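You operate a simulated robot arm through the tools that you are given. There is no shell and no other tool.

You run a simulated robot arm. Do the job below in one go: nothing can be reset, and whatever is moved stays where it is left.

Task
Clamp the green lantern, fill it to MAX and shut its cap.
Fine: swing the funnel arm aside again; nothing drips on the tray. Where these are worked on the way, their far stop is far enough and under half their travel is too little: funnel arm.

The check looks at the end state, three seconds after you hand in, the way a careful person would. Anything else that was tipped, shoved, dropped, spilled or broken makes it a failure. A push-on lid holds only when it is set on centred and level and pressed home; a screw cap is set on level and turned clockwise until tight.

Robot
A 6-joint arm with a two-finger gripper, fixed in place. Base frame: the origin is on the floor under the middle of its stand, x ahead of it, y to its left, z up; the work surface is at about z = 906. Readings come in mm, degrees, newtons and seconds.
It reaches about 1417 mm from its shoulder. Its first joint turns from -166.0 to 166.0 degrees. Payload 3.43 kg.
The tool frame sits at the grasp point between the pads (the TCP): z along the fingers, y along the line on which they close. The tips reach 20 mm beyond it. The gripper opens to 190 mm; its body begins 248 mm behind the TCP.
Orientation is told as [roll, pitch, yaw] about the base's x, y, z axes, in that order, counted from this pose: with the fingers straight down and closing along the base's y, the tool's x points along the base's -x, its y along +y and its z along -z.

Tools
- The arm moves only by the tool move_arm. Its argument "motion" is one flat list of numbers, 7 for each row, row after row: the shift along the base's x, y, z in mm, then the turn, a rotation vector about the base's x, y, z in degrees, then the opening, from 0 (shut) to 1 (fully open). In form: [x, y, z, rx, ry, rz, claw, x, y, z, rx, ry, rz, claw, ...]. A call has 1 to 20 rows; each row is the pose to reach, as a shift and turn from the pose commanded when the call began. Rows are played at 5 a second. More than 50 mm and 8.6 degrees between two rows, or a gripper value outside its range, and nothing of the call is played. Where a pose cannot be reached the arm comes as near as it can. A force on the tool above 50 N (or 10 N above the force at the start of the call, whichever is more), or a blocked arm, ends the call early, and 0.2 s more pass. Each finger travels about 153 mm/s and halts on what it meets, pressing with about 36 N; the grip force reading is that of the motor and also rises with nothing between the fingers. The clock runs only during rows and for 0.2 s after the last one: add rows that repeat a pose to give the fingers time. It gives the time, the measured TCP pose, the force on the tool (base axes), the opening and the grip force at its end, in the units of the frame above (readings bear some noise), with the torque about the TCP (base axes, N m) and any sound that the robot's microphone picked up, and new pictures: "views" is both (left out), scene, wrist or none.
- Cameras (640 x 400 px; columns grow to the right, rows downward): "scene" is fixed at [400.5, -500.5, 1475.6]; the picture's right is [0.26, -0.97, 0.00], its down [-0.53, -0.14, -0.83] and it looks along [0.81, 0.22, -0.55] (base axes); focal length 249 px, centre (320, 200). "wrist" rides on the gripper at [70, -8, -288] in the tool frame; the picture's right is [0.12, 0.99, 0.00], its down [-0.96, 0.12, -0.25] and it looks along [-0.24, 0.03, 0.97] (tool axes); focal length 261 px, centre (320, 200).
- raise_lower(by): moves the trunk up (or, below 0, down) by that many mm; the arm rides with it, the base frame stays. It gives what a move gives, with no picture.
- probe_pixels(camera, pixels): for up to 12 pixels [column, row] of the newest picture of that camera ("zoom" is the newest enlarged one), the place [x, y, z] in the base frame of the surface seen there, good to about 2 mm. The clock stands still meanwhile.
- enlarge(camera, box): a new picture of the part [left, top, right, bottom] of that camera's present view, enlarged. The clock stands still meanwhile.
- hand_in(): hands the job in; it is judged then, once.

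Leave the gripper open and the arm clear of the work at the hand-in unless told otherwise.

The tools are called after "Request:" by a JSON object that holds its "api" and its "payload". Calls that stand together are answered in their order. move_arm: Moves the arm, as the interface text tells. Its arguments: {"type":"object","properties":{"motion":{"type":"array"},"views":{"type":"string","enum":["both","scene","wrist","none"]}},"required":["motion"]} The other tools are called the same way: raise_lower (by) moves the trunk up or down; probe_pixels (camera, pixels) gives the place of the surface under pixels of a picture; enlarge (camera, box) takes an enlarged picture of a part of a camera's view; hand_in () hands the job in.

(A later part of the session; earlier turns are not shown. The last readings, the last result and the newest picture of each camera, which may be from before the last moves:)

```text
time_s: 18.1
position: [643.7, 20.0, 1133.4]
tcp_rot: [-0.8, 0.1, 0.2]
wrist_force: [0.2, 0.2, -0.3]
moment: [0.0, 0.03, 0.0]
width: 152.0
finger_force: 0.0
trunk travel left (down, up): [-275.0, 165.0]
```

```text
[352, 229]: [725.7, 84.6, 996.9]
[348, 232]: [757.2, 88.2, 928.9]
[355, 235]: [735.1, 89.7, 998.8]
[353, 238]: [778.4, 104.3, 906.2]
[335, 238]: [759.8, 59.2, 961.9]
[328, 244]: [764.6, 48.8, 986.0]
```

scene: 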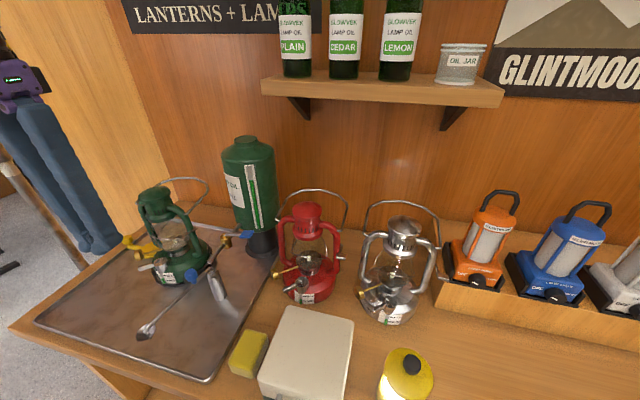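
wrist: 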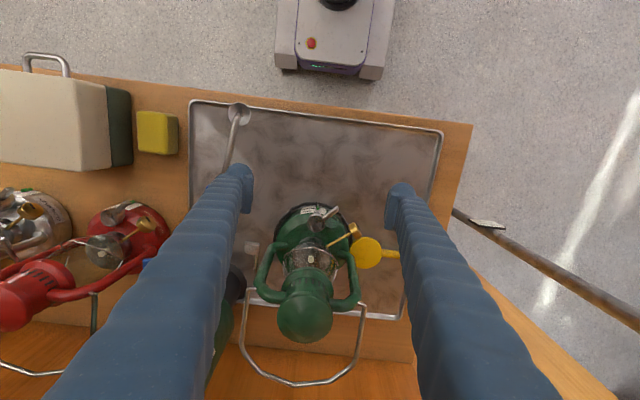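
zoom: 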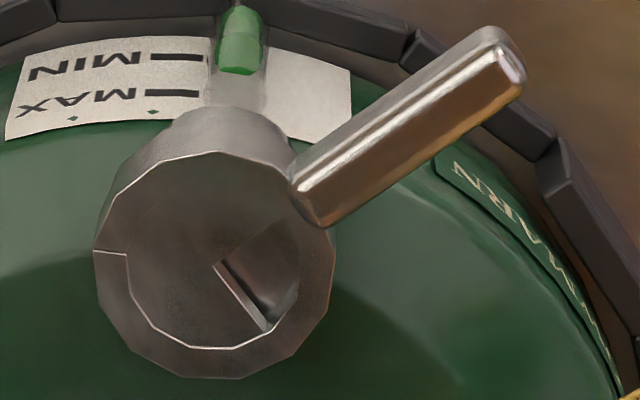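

The cap's centre is at about (729.5,21.5,981) with R about 17. A wedge-shaped opening runs from its centre towards +y. I'll probe the depth inside the wedge to see if there is a plate under it.

Request:
{"api": "enlarge", "payload": {"camera": "wrist", "box": [312, 214, 330, 230]}}

Request:
{"api": "probe_pixels", "payload": {"camera": "zoom", "pixels": [[340, 240], [320, 220], [360, 220], [380, 240], [360, 260], [390, 260], [370, 290], [350, 270], [400, 230], [380, 205], [340, 200], [360, 300]]}}

```text
16.00 times, centred on (321, 222) of wrist
```

zoom: 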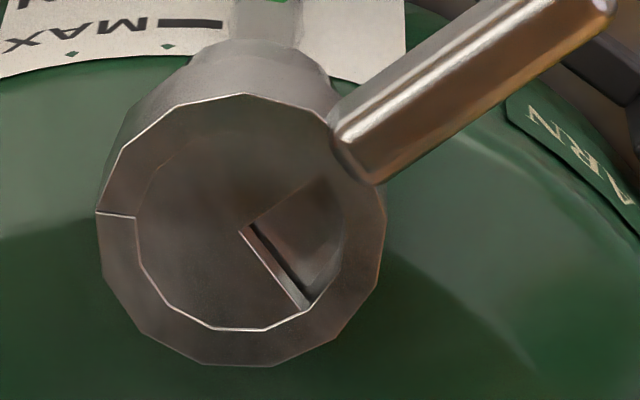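

```text
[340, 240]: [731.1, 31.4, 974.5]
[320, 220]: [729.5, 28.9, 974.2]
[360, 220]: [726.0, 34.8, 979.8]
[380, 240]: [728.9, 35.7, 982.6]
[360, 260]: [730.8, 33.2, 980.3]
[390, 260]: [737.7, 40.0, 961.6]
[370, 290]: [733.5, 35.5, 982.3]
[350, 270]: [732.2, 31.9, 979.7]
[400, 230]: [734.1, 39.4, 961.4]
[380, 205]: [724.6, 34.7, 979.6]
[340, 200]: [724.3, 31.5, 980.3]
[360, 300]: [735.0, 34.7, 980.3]
```

Inside the wedge there's a flat floor at z about 974, 7 mm under the top, so the cap is shut now. Before planning how to push the tab past the wick knob, I need the finger dimensions, so I'll probe the fingertips.

Request:
{"api": "enlarge", "payload": {"camera": "wrist", "box": [370, 165, 440, 235]}}

Request:
{"api": "probe_pixels", "payload": {"camera": "zoom", "pixels": [[270, 120], [200, 120], [230, 110], [300, 140], [240, 180], [215, 200], [215, 300], [230, 330], [300, 200], [350, 170], [270, 250], [330, 300]]}}

Request:
{"api": "enlarge", "payload": {"camera": "scene", "box": [0, 40, 140, 260]}}

```text
5.71 times, centred on (405, 200) of wrist
```

zoom: 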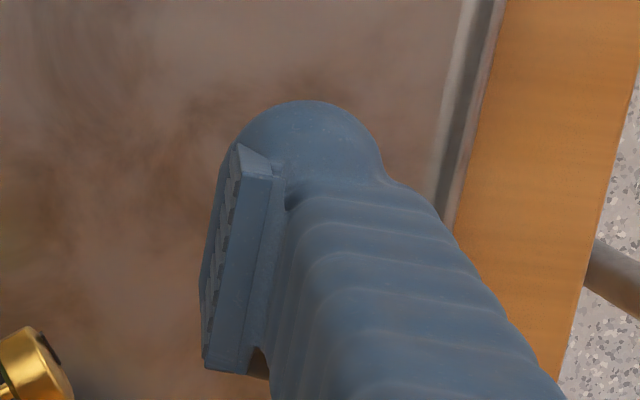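

```text
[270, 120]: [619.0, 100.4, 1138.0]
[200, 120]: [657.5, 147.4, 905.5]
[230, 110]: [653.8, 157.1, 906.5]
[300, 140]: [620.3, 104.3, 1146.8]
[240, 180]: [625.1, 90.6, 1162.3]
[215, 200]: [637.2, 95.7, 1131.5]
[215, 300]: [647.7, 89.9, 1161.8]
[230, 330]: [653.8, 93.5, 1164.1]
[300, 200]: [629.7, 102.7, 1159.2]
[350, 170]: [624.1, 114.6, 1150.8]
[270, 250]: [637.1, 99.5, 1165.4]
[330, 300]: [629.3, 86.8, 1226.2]
```

```text
1.82 times, centred on (70, 150) of scene
```

zoom: 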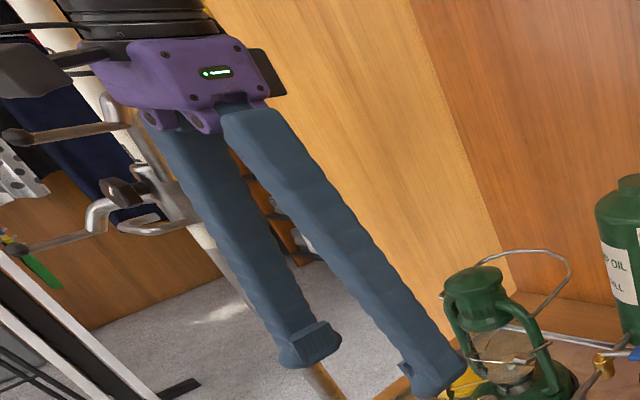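

The fingers measure about 30 x 30 mm each. The gap between the tab's +x/+y side and the brass wick knob is about 25 mm, so I'll shut the gripper and come in beyond the tab's end at about (684,94). From there I can nudge the tab's end counter-clockwise. First I'll get there at height and look.

Request:
{"api": "move_arm", "payload": {"motion": [5, 10, 0, 0.4, 0, 7, 0.5, 10, 22, 0, 0.8, 0, 14, 0.2, 17, 35, 0, 0.8, 0, 21, 0, 25, 50, 0, 0.8, 0, 28, 0, 33, 62, 0, 0.8, 0, 35.5, 0, 40, 73, 0, 0.8, 0, 43, 0, 40, 73, -40, 0.8, 0, 43, 0, 40, 73, -80, 0.8, 0, 43, 0, 40, 73, -80, 0.8, 0, 43, 0], "views": "both"}}

```text
time_s: 20.1
position: [687.1, 92.2, 1055.3]
tcp_rot: [-0.1, -0.2, 43.2]
wrist_force: [-0.7, 0.2, -0.2]
moment: [-0.01, -0.03, -0.02]
width: 0.1
finger_force: 33.9
trunk travel left (down, up): [-275.0, 165.0]
```

scene: 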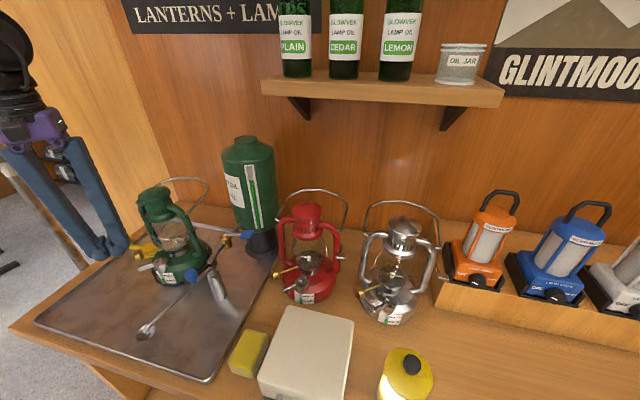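
wrist: 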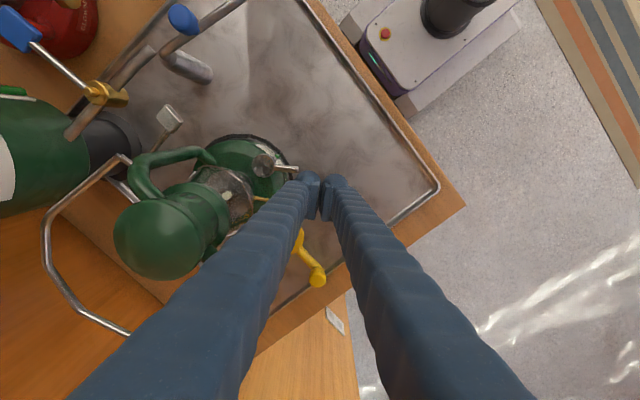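

From here I can see the tab end near (298,168), right next to the left finger. I'll enlarge and probe it.

Request:
{"api": "enlarge", "payload": {"camera": "wrist", "box": [230, 130, 370, 240]}}

Request:
{"api": "probe_pixels", "payload": {"camera": "wrist", "pixels": [[298, 168], [291, 168], [285, 168], [263, 165], [301, 178], [310, 175], [322, 180], [303, 190], [275, 200]]}}

```text
3.64 times, centred on (300, 185) of wrist
```

zoom: 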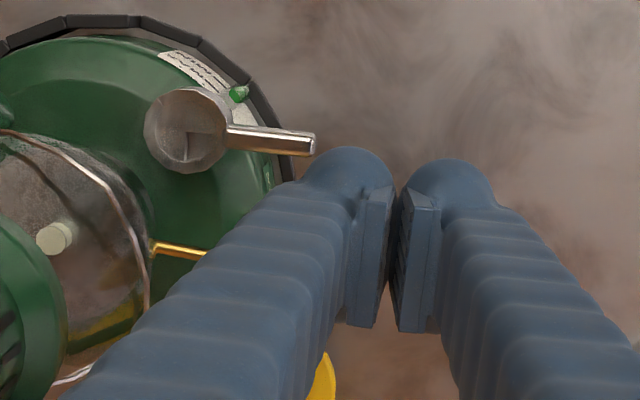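

```text
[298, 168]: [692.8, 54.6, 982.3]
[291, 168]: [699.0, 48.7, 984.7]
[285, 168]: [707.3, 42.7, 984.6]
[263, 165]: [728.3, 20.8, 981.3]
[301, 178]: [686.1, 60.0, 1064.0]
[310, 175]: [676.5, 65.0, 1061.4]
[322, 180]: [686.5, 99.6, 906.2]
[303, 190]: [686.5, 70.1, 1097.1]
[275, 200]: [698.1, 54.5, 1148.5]
```

The tab points at about 135 degrees and its end is at (693,55,984). I'll shift slightly off to (682,90) and go down to TCP z 983 beside the tab's end.

Request:
{"api": "move_arm", "payload": {"motion": [-4.8, -1.7, 0, 0, 0, 0, 0, -4.8, -1.7, -30, 0, 0, 0, 0, -4.8, -1.7, -55, 0, 0, 0, 0, -4.8, -1.7, -72, 0, 0, 0, 0, -4.8, -1.7, -72, 0, 0, 0, 0], "views": "both"}}

Request:
{"api": "enlarge", "payload": {"camera": "wrist", "box": [230, 130, 370, 240]}}

Request:
{"api": "enlarge", "payload": {"camera": "scene", "box": [90, 200, 210, 300]}}

```text
time_s: 21.3
position: [680.0, 91.4, 984.0]
tcp_rot: [-0.1, -0.2, 43.2]
wrist_force: [0.1, 0.6, -0.4]
moment: [-0.01, -0.01, -0.01]
width: 0.2
finger_force: 33.7
trunk travel left (down, up): [-275.0, 165.0]
```

scene: 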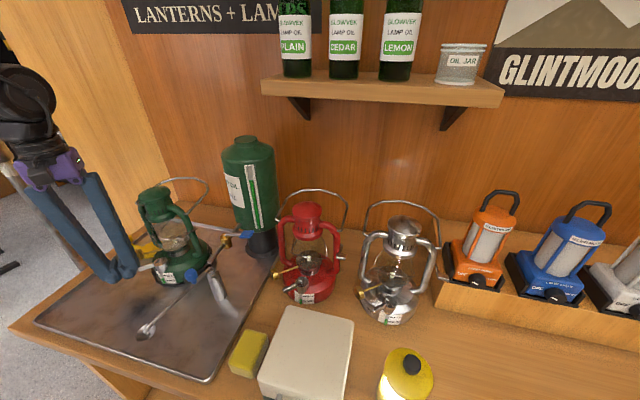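
wrist: 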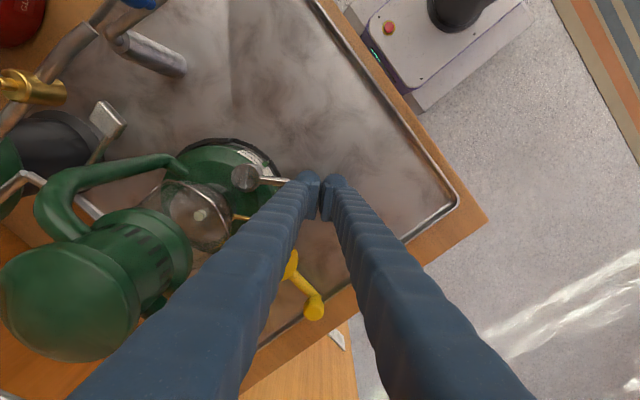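

```text
3.64 times, centred on (300, 185) of wrist
```

zoom: 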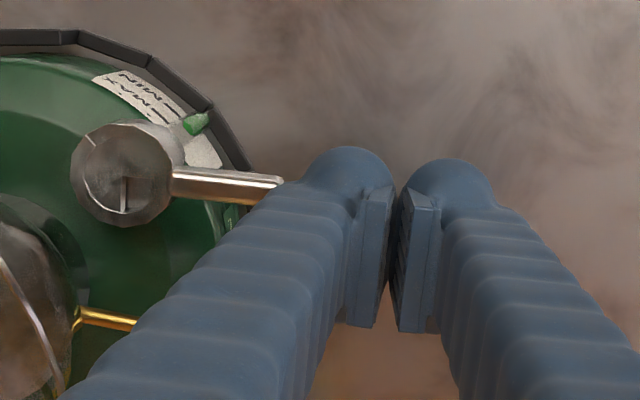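

```text
4.00 times, centred on (150, 250) of scene
```

zoom: 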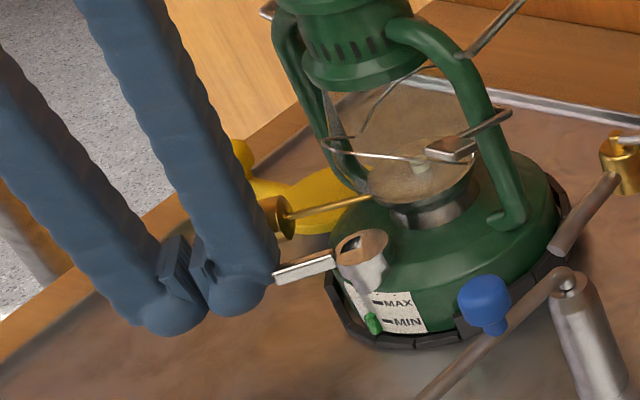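

There's no contact yet. The tab lies just left of the finger at zoom (225,185). I'll move in along the tab and then push its end towards -x,-y (counter-clockwise) in small steps.

Request:
{"api": "move_arm", "payload": {"motion": [3, -3, 0, 0, 0, 0, 0, 5.9, -5.9, 0, 0, 0, 0, 0, 4.5, -8.7, 0, 0, 0, 0, 0, 3.1, -11.5, 0, 0, 0, 0, 0, 2.3, -15.1, 0, 0, 0, 0, 0, 2.3, -15.1, 0, 0, 0, 0, 0], "views": "wrist"}}

Request:
{"api": "enlarge", "payload": {"camera": "wrist", "box": [230, 130, 370, 240]}}

```text
time_s: 22.5
position: [673.6, 77.9, 981.3]
tcp_rot: [0.3, 0.2, 43.2]
wrist_force: [-14.8, 10.0, 4.9]
moment: [-0.17, -0.1, -0.26]
width: 0.0
finger_force: 34.0
trunk travel left (down, up): [-275.0, 165.0]
stopped in row 6: the force on the tool passed its limit at 52 N (the readings are from after the stop); the commanded pose is now the measured one
```

wrist: 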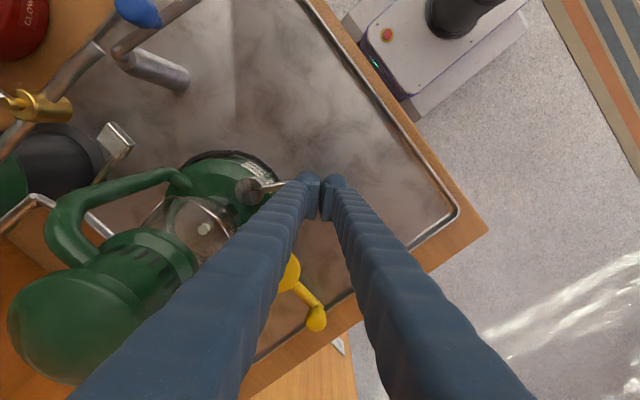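

```text
3.64 times, centred on (300, 185) of wrist
```

zoom: 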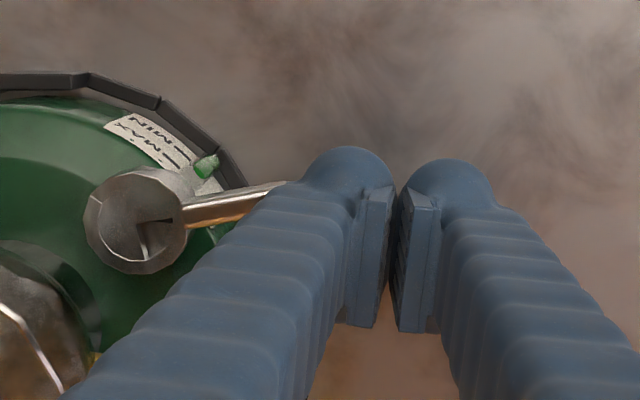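

The tab turned about 12 degrees counter-clockwise, and a dark gap now shows inside the wedge, so this way opens it. I was pushing mostly on the tab's end, so I'll back off and slide the finger into the wider gap on the tab's +x/+y side.

Request:
{"api": "move_arm", "payload": {"motion": [2, 8, 0, 0, 0, 0, 0, 7.3, 15.4, 0, 0, 0, 0, 0, 12.3, 10.4, 0, 0, 0, 0, 0, 16.5, 6.2, 0, 0, 0, 0, 0, 16.5, 6.2, 0, 0, 0, 0, 0], "views": "wrist"}}

Request:
{"api": "enlarge", "payload": {"camera": "wrist", "box": [230, 130, 370, 240]}}

Request:
{"api": "enlarge", "payload": {"camera": "scene", "box": [90, 200, 210, 300]}}

```text
time_s: 23.5
position: [682.1, 88.8, 980.5]
tcp_rot: [0.9, 0.5, 43.2]
wrist_force: [-13.7, 12.9, 6.4]
moment: [-0.27, -0.22, -0.27]
width: 0.1
finger_force: 34.2
trunk travel left (down, up): [-275.0, 165.0]
stopped in row 4: the force on the tool passed its limit at 57 N (the readings are from after the stop); the commanded pose is now the measured one
```

wrist: 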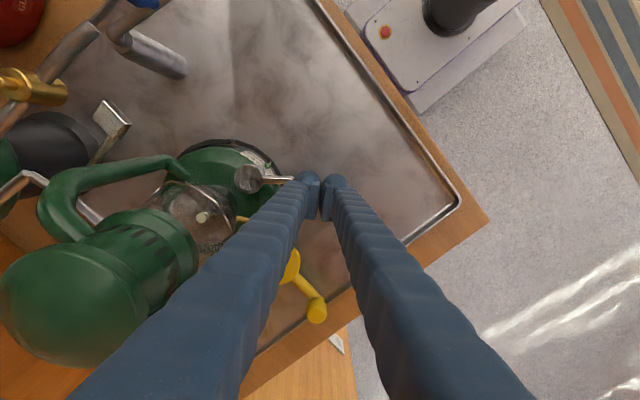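

```text
3.64 times, centred on (300, 185) of wrist
```

zoom: 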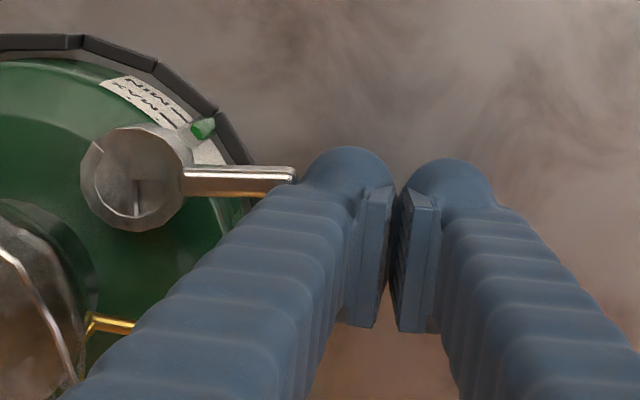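

```text
4.00 times, centred on (150, 250) of scene
```

zoom: 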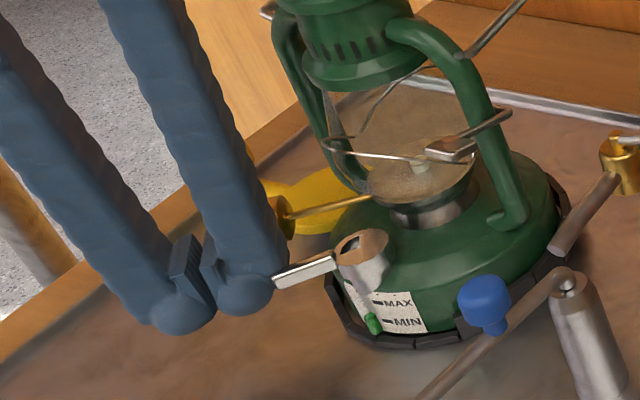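

The finger is wider than I thought, about 48 mm across the tool's x axis. It only rubs on the tab's end face, and dragging back returned the tab to shut. Friction does carry it, though, so I'll press lightly on the end and follow the circle about the cap axis counter-clockwise, turning the gripper with it.

Request:
{"api": "move_arm", "payload": {"motion": [-2.2, -2.8, 0, 0, 0, 2.5, 0, -5.0, -5.2, 0, 0, 0, 5, 0, -7.6, -7.6, 0, 0, 0, 7.5, 0, -10.4, -10, 0, 0, 0, 10, 0, -12.8, -12.6, 0, 0, 0, 12.5, 0, -15.4, -15.3, 0, 0, 0, 15, 0, -17.6, -18.1, 0, 0, 0, 17.5, 0, -19.9, -21, 0, 0, 0, 20, 0], "views": "wrist"}}

Request:
{"api": "enlarge", "payload": {"camera": "wrist", "box": [230, 130, 370, 240]}}

Request:
{"api": "enlarge", "payload": {"camera": "scene", "box": [90, 200, 210, 300]}}

```text
time_s: 25.3
position: [662.0, 66.0, 981.8]
tcp_rot: [0.9, 0.7, 63.1]
wrist_force: [-37.3, 16.0, -1.8]
moment: [0.04, -0.13, -0.61]
width: 0.0
finger_force: 34.2
trunk travel left (down, up): [-275.0, 165.0]
```

wrist: 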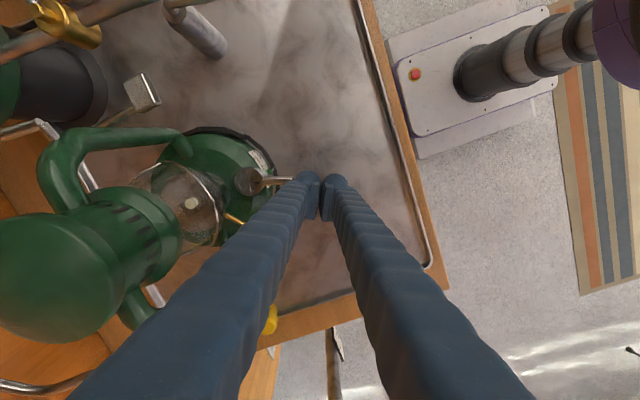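

```text
3.64 times, centred on (300, 185) of wrist
```

zoom: 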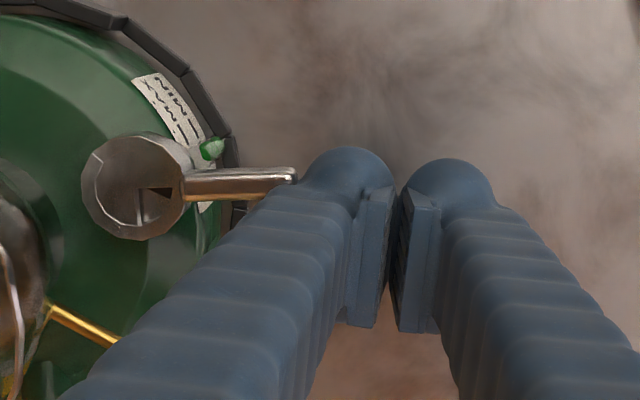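

```text
4.00 times, centred on (150, 250) of scene
```

zoom: 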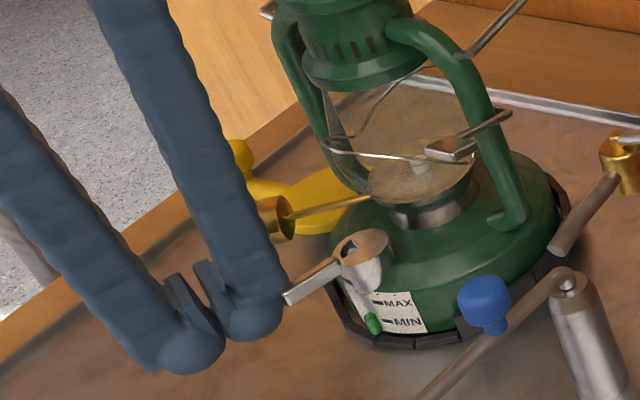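

It works: the tab followed by about 20 degrees and the dark opening grows. I'll keep following the circle for 30 degrees more.

Request:
{"api": "move_arm", "payload": {"motion": [-1.8, -3, 0, 0, 0, 2.5, 0, -3.6, -6, 0, 0, 0, 5, 0, -5.3, -9.1, 0, 0, 0, 7.5, 0, -6.8, -12.3, 0, 0, 0, 10, 0, -8.1, -15.5, 0, 0, 0, 12.5, 0, -9.3, -18.8, 0, 0, 0, 15, 0, -10.4, -22.2, 0, 0, 0, 17.5, 0, -11.3, -25.6, 0, 0, 0, 20, 0, -12, -29, 0, 0, 0, 22.5, 0, -12.6, -32.5, 0, 0, 0, 25, 0, -13.1, -36, 0, 0, 0, 27.5, 0, -13.4, -39.5, 0, 0, 0, 30, 0], "views": "wrist"}}

Request:
{"api": "enlarge", "payload": {"camera": "wrist", "box": [230, 130, 370, 240]}}

Request:
{"api": "enlarge", "payload": {"camera": "scene", "box": [90, 200, 210, 300]}}

```text
time_s: 27.9
position: [648.6, 25.3, 982.6]
tcp_rot: [1.0, 0.6, 93.2]
wrist_force: [-33.7, -4.6, 0.5]
moment: [-0.01, -0.15, -0.59]
width: 0.0
finger_force: 34.1
trunk travel left (down, up): [-275.0, 165.0]
```

wrist: 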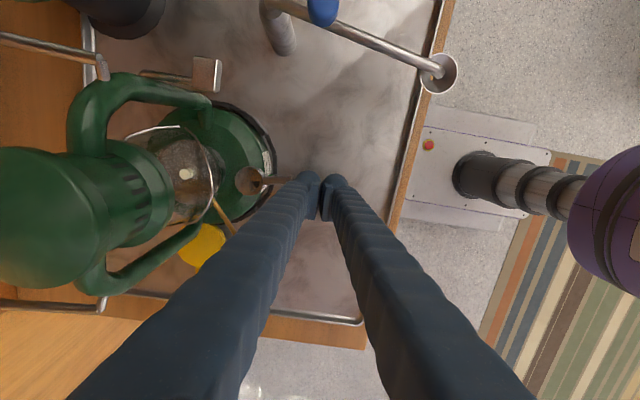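

```text
3.64 times, centred on (300, 185) of wrist
```

zoom: 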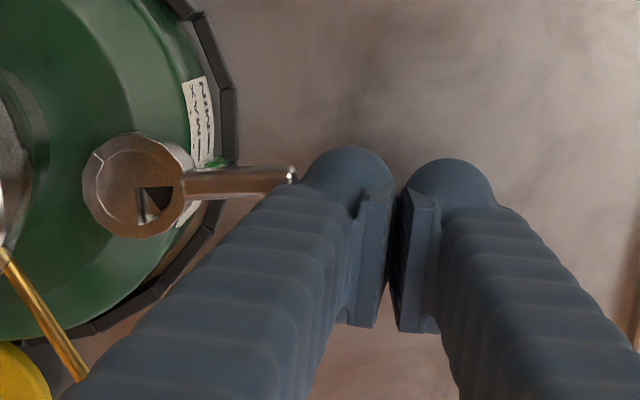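

```text
4.00 times, centred on (150, 250) of scene
```

zoom: 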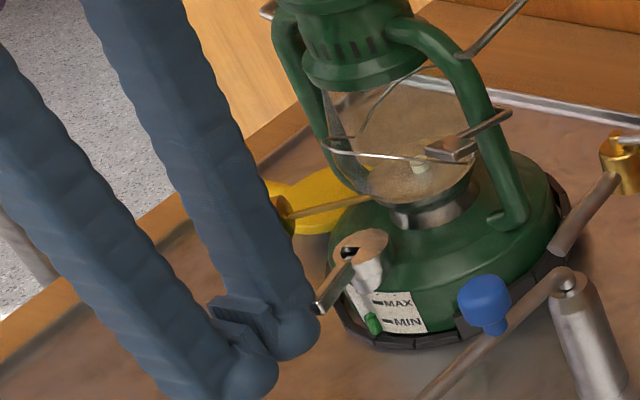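

The wedge is now more than half open, with the tab at about 185 degrees. I'll follow 35 degrees more and watch for the stop.

Request:
{"api": "move_arm", "payload": {"motion": [0, -3.5, 0, 0, 0, 2.5, 0, 0.1, -7, 0, 0, 0, 5, 0, 0.2, -10.5, 0, 0, 0, 7.5, 0, 0.5, -14, 0, 0, 0, 10, 0, 1.1, -17.5, 0, 0, 0, 12.5, 0, 1.8, -20.9, 0, 0, 0, 15, 0, 2.6, -24.3, 0, 0, 0, 17.5, 0, 3.4, -27.7, 0, 0, 0, 20, 0, 4.6, -31, 0, 0, 0, 22.5, 0, 5.8, -34.3, 0, 0, 0, 25, 0, 7.2, -37.6, 0, 0, 0, 27.5, 0, 8.7, -40.8, 0, 0, 0, 30, 0, 10.4, -43.8, 0, 0, 0, 32.5, 0, 12.2, -46.8, 0, 0, 0, 35, 0], "views": "wrist"}}

Request:
{"api": "enlarge", "payload": {"camera": "wrist", "box": [230, 130, 370, 240]}}

Request:
{"api": "enlarge", "payload": {"camera": "scene", "box": [110, 220, 210, 300]}}

```text
time_s: 30.9
position: [659.9, -20.7, 983.4]
tcp_rot: [0.9, 0.3, 128.2]
wrist_force: [-36.4, -5.7, 3.9]
moment: [0.1, -0.24, 0.22]
width: 0.1
finger_force: 34.7
trunk travel left (down, up): [-275.0, 165.0]
```

wrist: 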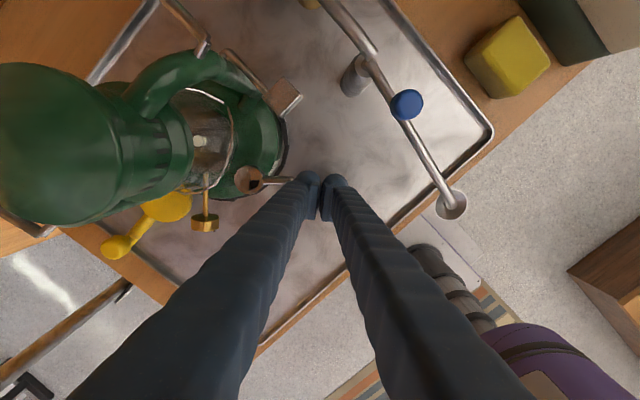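

```text
3.64 times, centred on (300, 185) of wrist
```

zoom: 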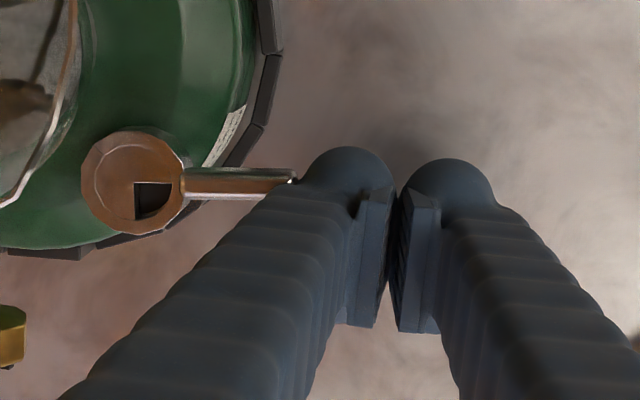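

```text
5.00 times, centred on (160, 260) of scene
```

zoom: 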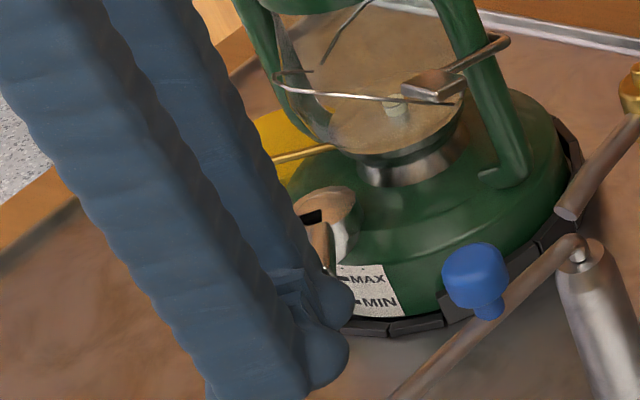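

The whole wedge now shows the dark hole, so the cap is open with the tab turned about 85 degrees. I'll add a little more, 7 degrees, to find the stop, then back off straight outwards.

Request:
{"api": "move_arm", "payload": {"motion": [1.9, -3, 0, 0, 0, 2.5, 0, 4, -5.9, 0, 0, 0, 5, 0, 6.1, -8.7, 0, 0, 0, 7.5, 0], "views": "wrist"}}

Request:
{"api": "enlarge", "payload": {"camera": "wrist", "box": [230, 130, 370, 240]}}

```text
time_s: 31.7
position: [666.7, -30.4, 981.7]
tcp_rot: [1.0, 0.4, 135.6]
wrist_force: [-36.0, -12.1, -1.1]
moment: [0.01, -0.08, 0.18]
width: 0.0
finger_force: 33.9
trunk travel left (down, up): [-275.0, 165.0]
```

wrist: 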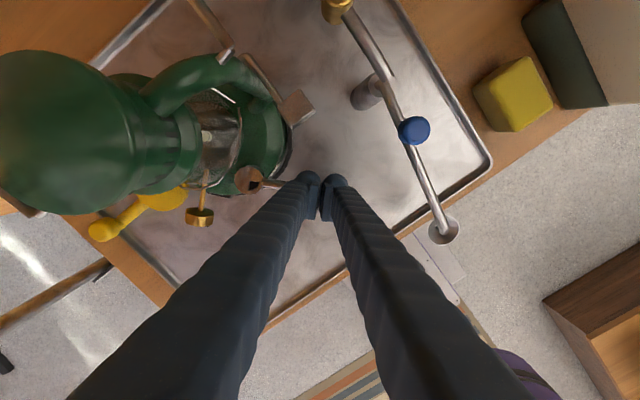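

```text
3.64 times, centred on (300, 185) of wrist
```

zoom: 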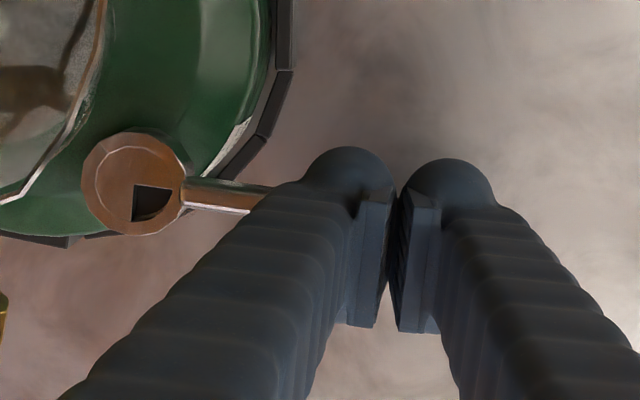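

The tab no longer follows, so it's at its open stop. I'll back off straight outwards and rise, then check that the cap stays open.

Request:
{"api": "move_arm", "payload": {"motion": [-5, -4, 0, 0, 0, 0, 0, -14, -11.5, 0, 0, 0, 0, 0, -23, -19, 0, 0, 0, 0, 0, -23, -19, 45, 0, 0, 0, 0, -23, -19, 90, 0, 0, 0, 0, -23, -15, 135, 0, 0, 0, 0, -25, -5, 165, -0.5, 0, -7, 0, -25, 5, 165, -0.9, 0, -15, 0], "views": "both"}}

Request:
{"api": "enlarge", "payload": {"camera": "scene", "box": [130, 235, 200, 300]}}

```text
time_s: 33.5
position: [647.5, -24.9, 1144.9]
tcp_rot: [1.3, 1.2, 120.4]
wrist_force: [0.7, 0.3, -0.3]
moment: [-0.06, 0.04, 0.0]
width: 0.1
finger_force: 33.9
trunk travel left (down, up): [-275.0, 165.0]
```

scene: 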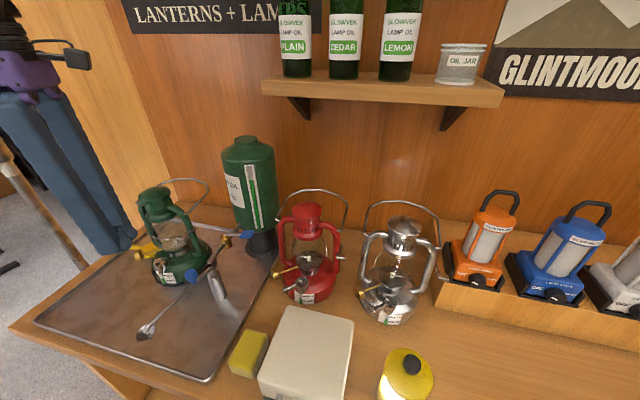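
wrist: 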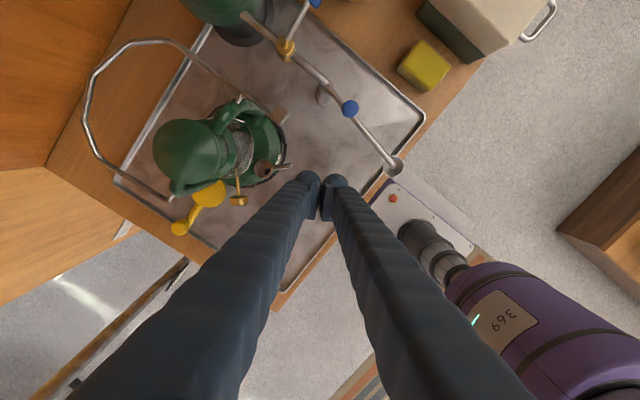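

```text
6.15 times, centred on (165, 268) of scene
```

zoom: 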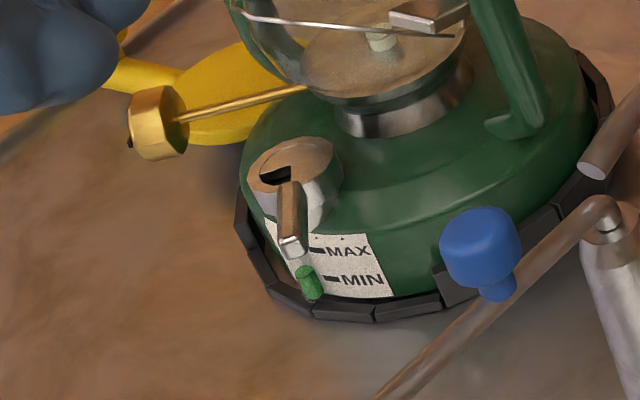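

The cap is open: a dark hole shows at zoom (275,175), and the tab points to the front. Next is the funnel arm, so I'll probe the blue knob, the arm and the funnel.

Request:
{"api": "enlarge", "payload": {"camera": "wrist", "box": [270, 20, 420, 190]}}

Request:
{"api": "probe_pixels", "payload": {"camera": "wrist", "pixels": [[350, 107], [344, 107], [356, 107], [350, 101], [350, 113], [341, 97], [375, 143], [394, 164], [388, 160], [399, 168], [398, 160], [391, 172]]}}

Request:
{"api": "enlarge", "payload": {"camera": "scene", "box": [175, 250, 235, 300]}}

Request:
{"api": "probe_pixels", "payload": {"camera": "zoom", "pixels": [[220, 130], [220, 180], [190, 130], [270, 140], [235, 230], [240, 260], [225, 100], [300, 250], [200, 340]]}}

```text
2.35 times, centred on (345, 105) of wrist
```

zoom: 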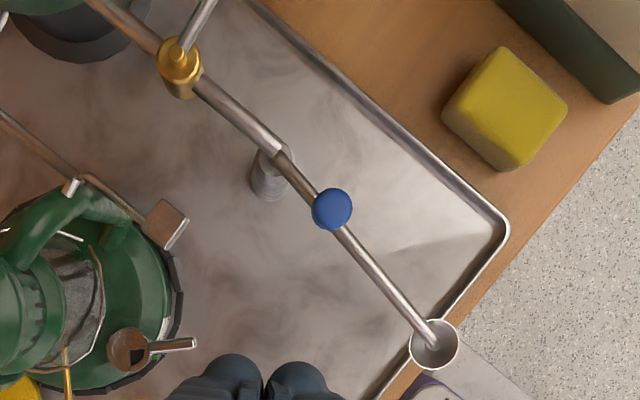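

```text
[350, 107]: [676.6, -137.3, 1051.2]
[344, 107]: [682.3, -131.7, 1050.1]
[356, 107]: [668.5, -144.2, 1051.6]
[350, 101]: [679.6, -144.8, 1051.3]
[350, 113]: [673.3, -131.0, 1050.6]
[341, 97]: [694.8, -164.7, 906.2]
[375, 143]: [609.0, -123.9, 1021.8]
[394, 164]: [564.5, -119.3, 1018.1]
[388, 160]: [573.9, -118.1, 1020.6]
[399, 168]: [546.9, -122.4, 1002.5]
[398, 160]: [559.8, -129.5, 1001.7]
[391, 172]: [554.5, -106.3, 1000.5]
```

```text
8.00 times, centred on (205, 275) of scene
```

zoom: 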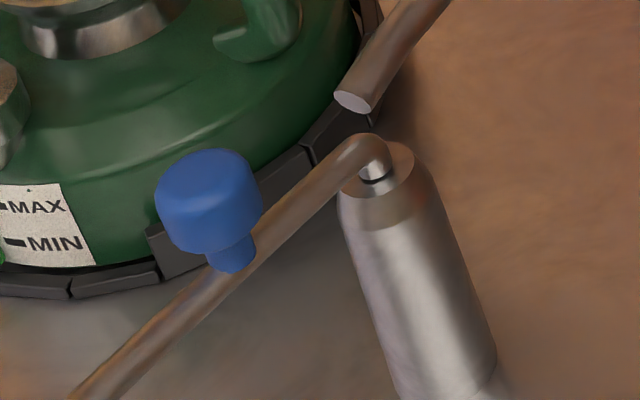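

```text
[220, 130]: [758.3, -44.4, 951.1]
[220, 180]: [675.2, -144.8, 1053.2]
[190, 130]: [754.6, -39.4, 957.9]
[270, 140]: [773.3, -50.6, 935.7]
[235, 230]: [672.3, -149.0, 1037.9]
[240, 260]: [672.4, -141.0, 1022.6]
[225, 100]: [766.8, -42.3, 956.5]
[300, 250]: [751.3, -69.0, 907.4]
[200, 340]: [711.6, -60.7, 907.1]
```

The knob centre is about (677,-138) with its top at z 1051. The arm pivots at (722,-148), and funnel and neck are both about 169 mm from it, so I need roughly an 82 degree clockwise swing. I'll first take out the small tool tilt, then turn to yaw -10 above the knob, staying high.

Request:
{"api": "move_arm", "payload": {"motion": [0, 0, 5, 1.7, -0.5, 0, 0.1, 2, -5, 5, 1.7, -0.5, -1, 0.1], "views": "none"}}

Request:
{"api": "probe_pixels", "payload": {"camera": "wrist", "pixels": [[279, 116], [285, 118], [275, 110]]}}

```text
time_s: 34.1
position: [650.1, -30.5, 1150.8]
tcp_rot: [0.0, 0.1, 119.6]
wrist_force: [-0.2, 0.0, -0.7]
moment: [-0.01, 0.01, 0.01]
width: 19.0
finger_force: 0.1
trunk travel left (down, up): [-275.0, 165.0]
```

```text
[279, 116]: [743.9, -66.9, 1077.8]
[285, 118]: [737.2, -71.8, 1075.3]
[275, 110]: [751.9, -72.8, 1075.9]
```

The tool is level again. The lantern has a small metal plate at about (744,-68,1077), so I'll grip the knob with the pads shifted slightly towards the post, to pass between the plate and the spout. I'm turning to yaw -10 above the knob now.

Request:
{"api": "move_arm", "payload": {"motion": [2, -6.9, 0, 0, 0, -8.1, 0.1, 4, -13.7, 0, 0, 0, -16.2, 0.1, 6, -20.6, 0, 0, 0, -24.4, 0.1, 8, -27.5, 0, 0, 0, -32.5, 0.1, 10, -34.4, 0, 0, 0, -40.6, 0.1, 12, -41, 0, 0, 0, -48.8, 0.1, 14, -48, 0, 0, 0, -57, 0.15, 16, -55, 0, 0, 0, -65, 0.2, 18, -62, 0, 0, 0, -73, 0.3, 20, -69, 0, 0, 0, -81, 0.3, 22, -76, 0, 0, 0, -89.4, 0.3, 25, -82, 0, 0, 0, -97.5, 0.3, 27, -89, 0, 0, 0, -105.6, 0.3, 29, -96, 0, 0, 0, -113.7, 0.3, 31, -103, -10, 0, 0, -122, 0.3, 32.7, -110, -20, 0, 0, -130, 0.3, 32.7, -110, -20, 0, 0, -130, 0.3], "views": "both"}}

```text
time_s: 37.7
position: [679.9, -139.3, 1130.4]
tcp_rot: [0.0, 0.0, -10.6]
wrist_force: [0.1, -0.2, 0.2]
moment: [-0.01, -0.01, 0.0]
width: 57.0
finger_force: 0.0
trunk travel left (down, up): [-275.0, 165.0]
```

scene: 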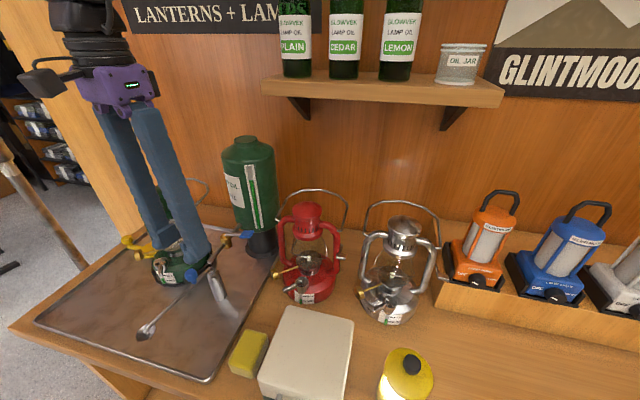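
wrist: 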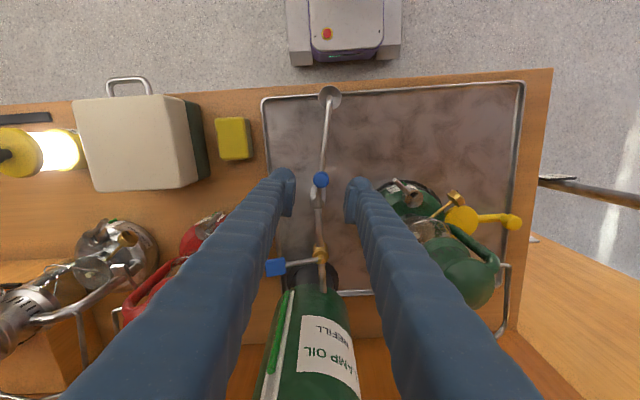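

The knob is at (321,179) between the fingers. I'll probe the knob centre, the spout and the tank top before going down.

Request:
{"api": "probe_pixels", "payload": {"camera": "wrist", "pixels": [[321, 179], [316, 179], [326, 179], [321, 174], [321, 185], [318, 205], [320, 255], [275, 267], [300, 262], [315, 300], [330, 280], [340, 330]]}}

Request:
{"api": "enlarge", "payload": {"camera": "wrist", "box": [270, 150, 380, 290]}}

Request:
{"api": "probe_pixels", "payload": {"camera": "scene", "pixels": [[247, 138], [240, 143], [255, 143], [262, 245], [250, 160], [270, 220]]}}

```text
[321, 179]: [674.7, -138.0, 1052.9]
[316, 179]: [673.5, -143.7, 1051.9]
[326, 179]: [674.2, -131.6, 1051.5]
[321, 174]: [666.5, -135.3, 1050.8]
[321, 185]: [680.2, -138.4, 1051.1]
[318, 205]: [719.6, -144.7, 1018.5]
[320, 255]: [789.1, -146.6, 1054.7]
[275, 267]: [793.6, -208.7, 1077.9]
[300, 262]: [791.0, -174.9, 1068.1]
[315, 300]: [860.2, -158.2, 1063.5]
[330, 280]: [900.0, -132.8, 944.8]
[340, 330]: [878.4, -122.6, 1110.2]
```

```text
2.86 times, centred on (325, 220) of wrist
```

zoom: 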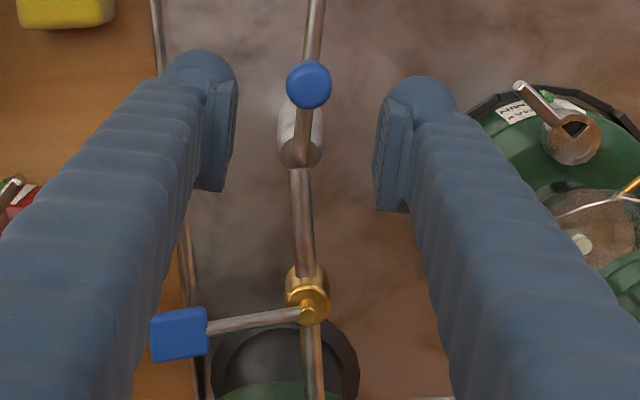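

```text
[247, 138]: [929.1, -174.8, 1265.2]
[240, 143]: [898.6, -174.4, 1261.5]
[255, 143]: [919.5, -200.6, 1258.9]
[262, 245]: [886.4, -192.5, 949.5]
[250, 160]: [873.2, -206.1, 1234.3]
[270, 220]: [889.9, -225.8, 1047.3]
```

The knob centre is (674.5,-137.5). I'll go straight down to TCP z 1043 and close.

Request:
{"api": "move_arm", "payload": {"motion": [0, 0, -35, 0, 0, 0, 0.3, 0, 0, -65, 0, 0, 0, 0.3, 0, 0, -87, 0, 0, 0, 0.3, 0, 0, -87, 0, 0, 0, 0.3], "views": "both"}}

Request:
{"api": "enlarge", "payload": {"camera": "wrist", "box": [260, 150, 390, 270]}}

```text
time_s: 38.7
position: [680.1, -140.0, 1043.4]
tcp_rot: [0.0, 0.0, -10.4]
wrist_force: [0.1, 0.0, -0.5]
moment: [-0.02, -0.05, 0.0]
width: 57.1
finger_force: 0.0
trunk travel left (down, up): [-275.0, 165.0]
```

scene: 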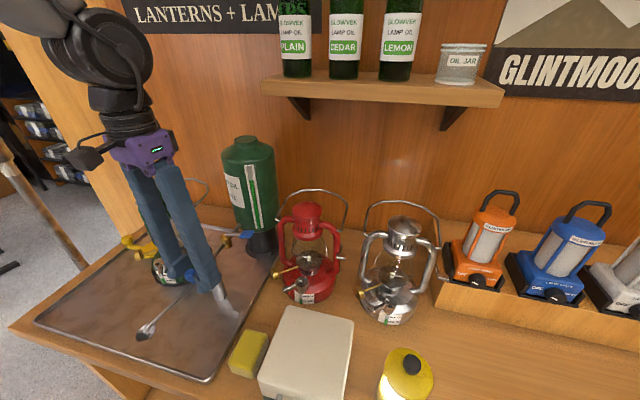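
wrist: 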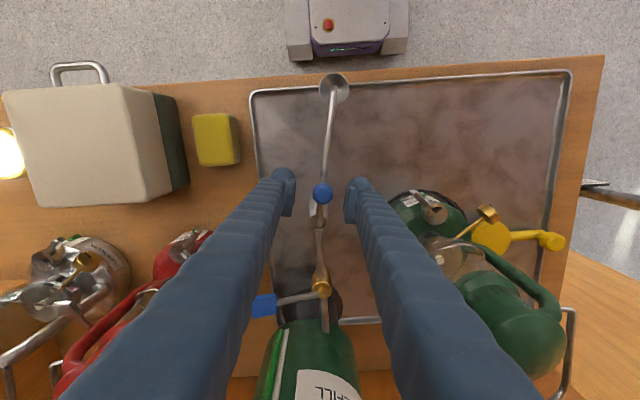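

```text
3.33 times, centred on (325, 210) of wrist
```

zoom: 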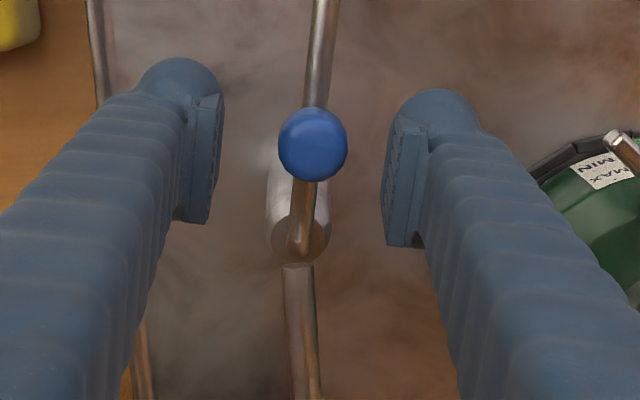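

The knob is between the pads. I'll close on it.

Request:
{"api": "move_arm", "payload": {"motion": [0, 0, 0, 0, 0, 0, 0.08, 0, 0, 0, 0, 0, 0, 0.08, 0, 0, 0, 0, 0, 0, 0.08], "views": "wrist"}}

```text
time_s: 39.5
position: [681.4, -137.5, 1041.7]
tcp_rot: [0.0, 0.1, -10.5]
wrist_force: [6.0, 23.0, -7.3]
moment: [0.17, -0.21, -0.17]
width: 22.6
finger_force: 45.4
trunk travel left (down, up): [-275.0, 165.0]
```

wrist: 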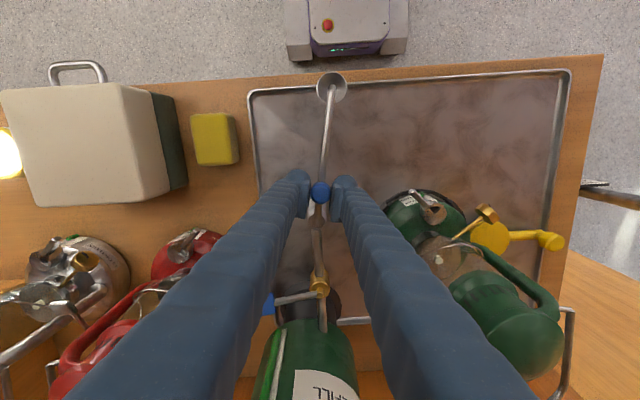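

It's gripped at 22.6 mm. Now I'll swing the arm clockwise about (721.5,-147.5), turning the gripper with it, first 20 degrees.

Request:
{"api": "move_arm", "payload": {"motion": [0.4, 1.7, 0, 0, 0, -2.5, 0.08, 0.9, 3.5, 0, 0, 0, -5, 0.08, 1.5, 5.2, 0, 0, 0, -7.5, 0.08, 2.1, 7.0, 0, 0, 0, -10, 0.08, 2.8, 8.6, 0, 0, 0, -12.5, 0.08, 3.6, 10.3, 0, 0, 0, -15, 0.08, 4.5, 11.9, 0, 0, 0, -17.5, 0.08, 5.4, 13.5, 0, 0, 0, -20, 0.08, 5.4, 13.5, 0, 0, 0, -20, 0.08], "views": "both"}}

```text
time_s: 40.6
position: [681.5, -133.1, 1039.8]
tcp_rot: [0.0, 0.4, -21.0]
wrist_force: [8.9, -1.5, -28.8]
moment: [0.0, -1.01, 0.0]
width: 21.8
finger_force: 45.1
trunk travel left (down, up): [-275.0, 165.0]
stopped in row 5: the force on the tool passed its limit at 51 N (the readings are from after the stop); the commanded pose is now the measured one
```

scene: 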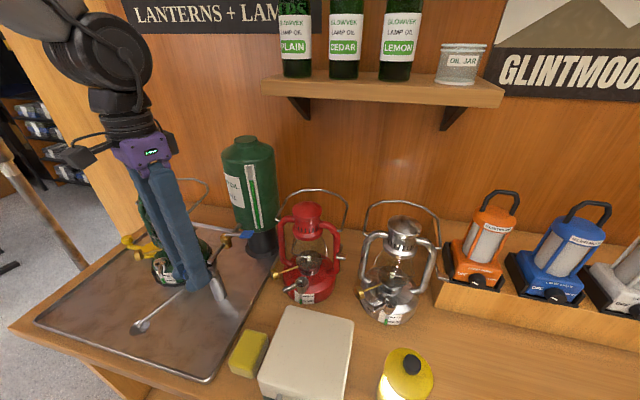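
wrist: 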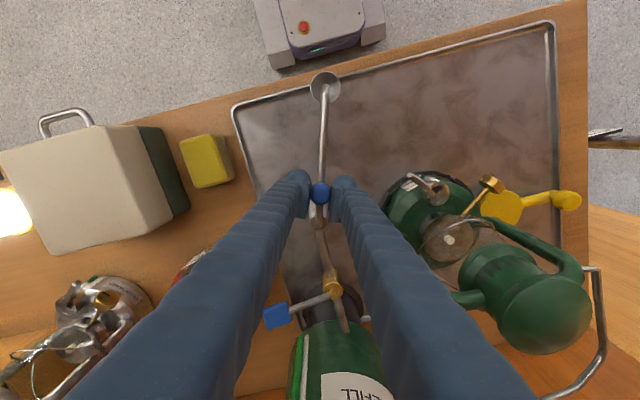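

The arm has turned about 10 degrees, but a downward pull of about 29 N shows on the tool. I'll compare knob and funnel heights to see whether the swing changes height.

Request:
{"api": "enlarge", "payload": {"camera": "scene", "box": [120, 250, 240, 350]}}

Request:
{"api": "probe_pixels", "payload": {"camera": "wrist", "pixels": [[320, 187], [320, 194], [324, 140], [324, 97], [316, 80], [333, 80], [325, 73], [321, 220], [321, 210]]}}

Request:
{"api": "enlarge", "payload": {"camera": "wrist", "box": [270, 60, 390, 240]}}

```text
4.00 times, centred on (180, 300) of scene
```

zoom: 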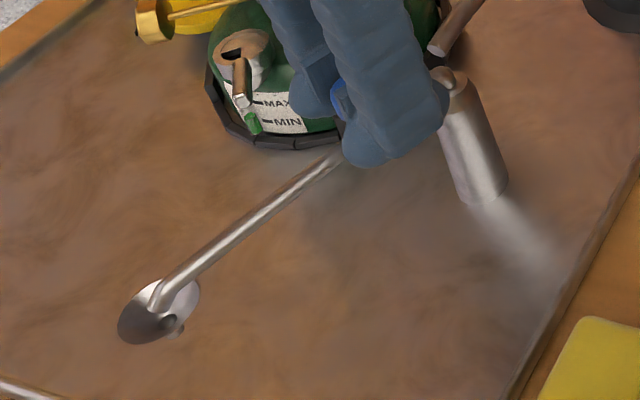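

```text
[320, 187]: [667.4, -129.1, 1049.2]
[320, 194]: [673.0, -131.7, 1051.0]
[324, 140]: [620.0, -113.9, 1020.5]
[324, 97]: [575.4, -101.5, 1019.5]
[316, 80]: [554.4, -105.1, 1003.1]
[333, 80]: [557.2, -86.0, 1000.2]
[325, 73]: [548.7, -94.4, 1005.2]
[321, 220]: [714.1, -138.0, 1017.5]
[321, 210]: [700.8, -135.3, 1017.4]
```

```text
2.22 times, centred on (330, 150) of wrist
```

zoom: 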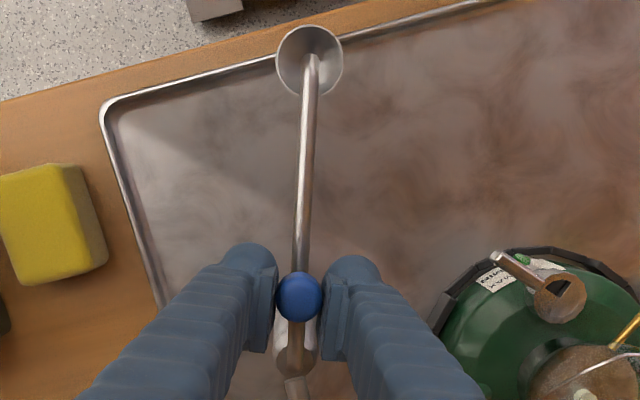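

The heights stay the same, so the downward pull comes from squeezing the knob. I'll open slightly so that the fingers only cage it (about 29 mm), reset the height and continue.

Request:
{"api": "move_arm", "payload": {"motion": [0, 0, 0, 0, 0, 0, 0.15, 0, 0, 2, 0, 0, 0, 0.15, 0, 0, 4, 0, 0, 0, 0.15], "views": "wrist"}}

Request:
{"api": "enlarge", "payload": {"camera": "wrist", "box": [260, 60, 380, 240]}}

```text
time_s: 41.4
position: [679.0, -133.1, 1045.9]
tcp_rot: [0.0, 0.2, -21.0]
wrist_force: [0.9, -0.2, 0.1]
moment: [-0.01, 0.03, 0.02]
width: 28.6
finger_force: 0.0
trunk travel left (down, up): [-275.0, 165.0]
```

wrist: 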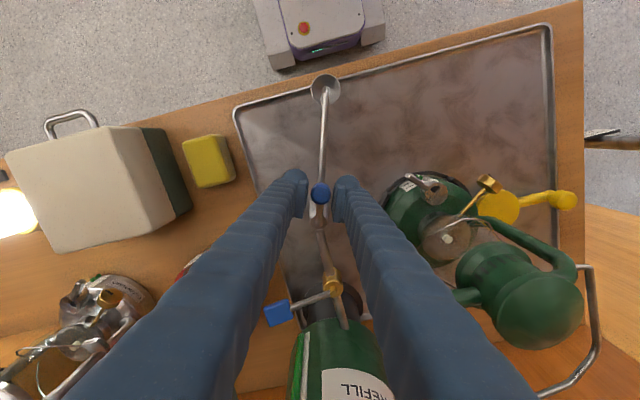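

```text
2.22 times, centred on (320, 150) of wrist
```

zoom: 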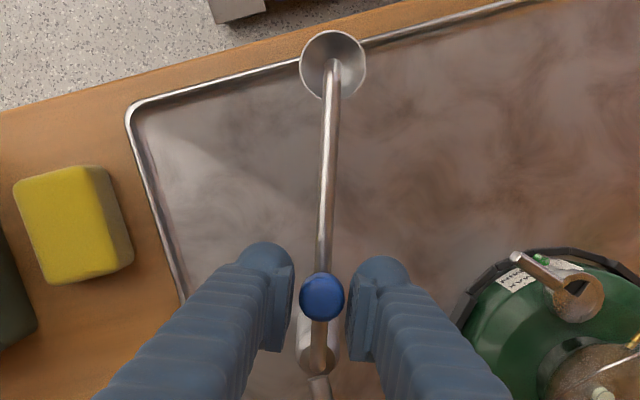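

The knob is caged loosely and all forces are near zero. I'll continue clockwise 40 degrees along r about 43 from the post.

Request:
{"api": "move_arm", "payload": {"motion": [1.7, 1.4, 0, 0, 0, -2.5, 0.15, 3.1, 2.9, 0, 0, 0, -5, 0.15, 3.9, 4.5, 0, 0, 0, -7.5, 0.15, 4.8, 6.2, 0, 0, 0, -10, 0.15, 5.7, 7.9, 0, 0, 0, -12.5, 0.15, 6.7, 9.5, 0, 0, 0, -15, 0.15, 7.8, 11, 0, 0, 0, -17.5, 0.15, 8.9, 12.5, 0, 0, 0, -20, 0.15, 10.1, 14, 0, 0, 0, -22.5, 0.15, 11.4, 15.3, 0, 0, 0, -25, 0.15, 12.7, 16.6, 0, 0, 0, -27.5, 0.15, 14.1, 17.9, 0, 0, 0, -30, 0.15, 15.5, 19.1, 0, 0, 0, -32.5, 0.15, 17, 20.3, 0, 0, 0, -35, 0.15, 18.6, 21.3, 0, 0, 0, -37.5, 0.15, 20.2, 22.3, 0, 0, 0, -40, 0.15], "views": "both"}}

```text
time_s: 44.8
position: [701.6, -109.1, 1046.1]
tcp_rot: [-0.1, 0.3, -60.9]
wrist_force: [-0.6, -0.4, 0.3]
moment: [0.01, -0.02, 0.04]
width: 28.1
finger_force: 0.1
trunk travel left (down, up): [-275.0, 165.0]
```

scene: 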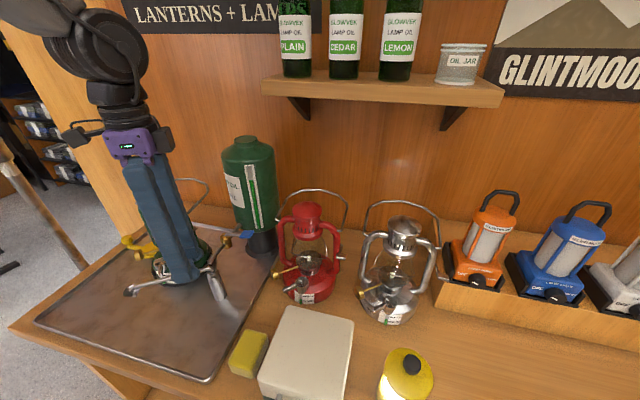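
wrist: 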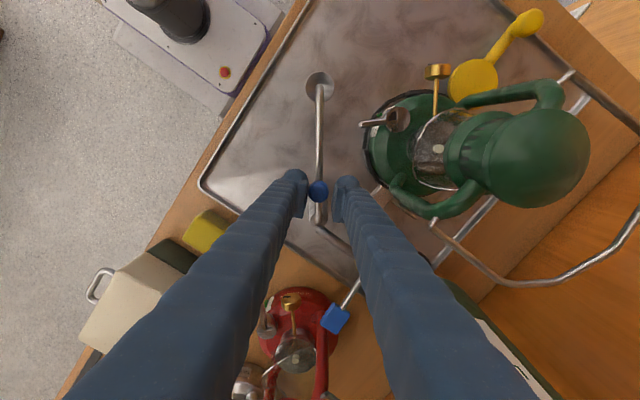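

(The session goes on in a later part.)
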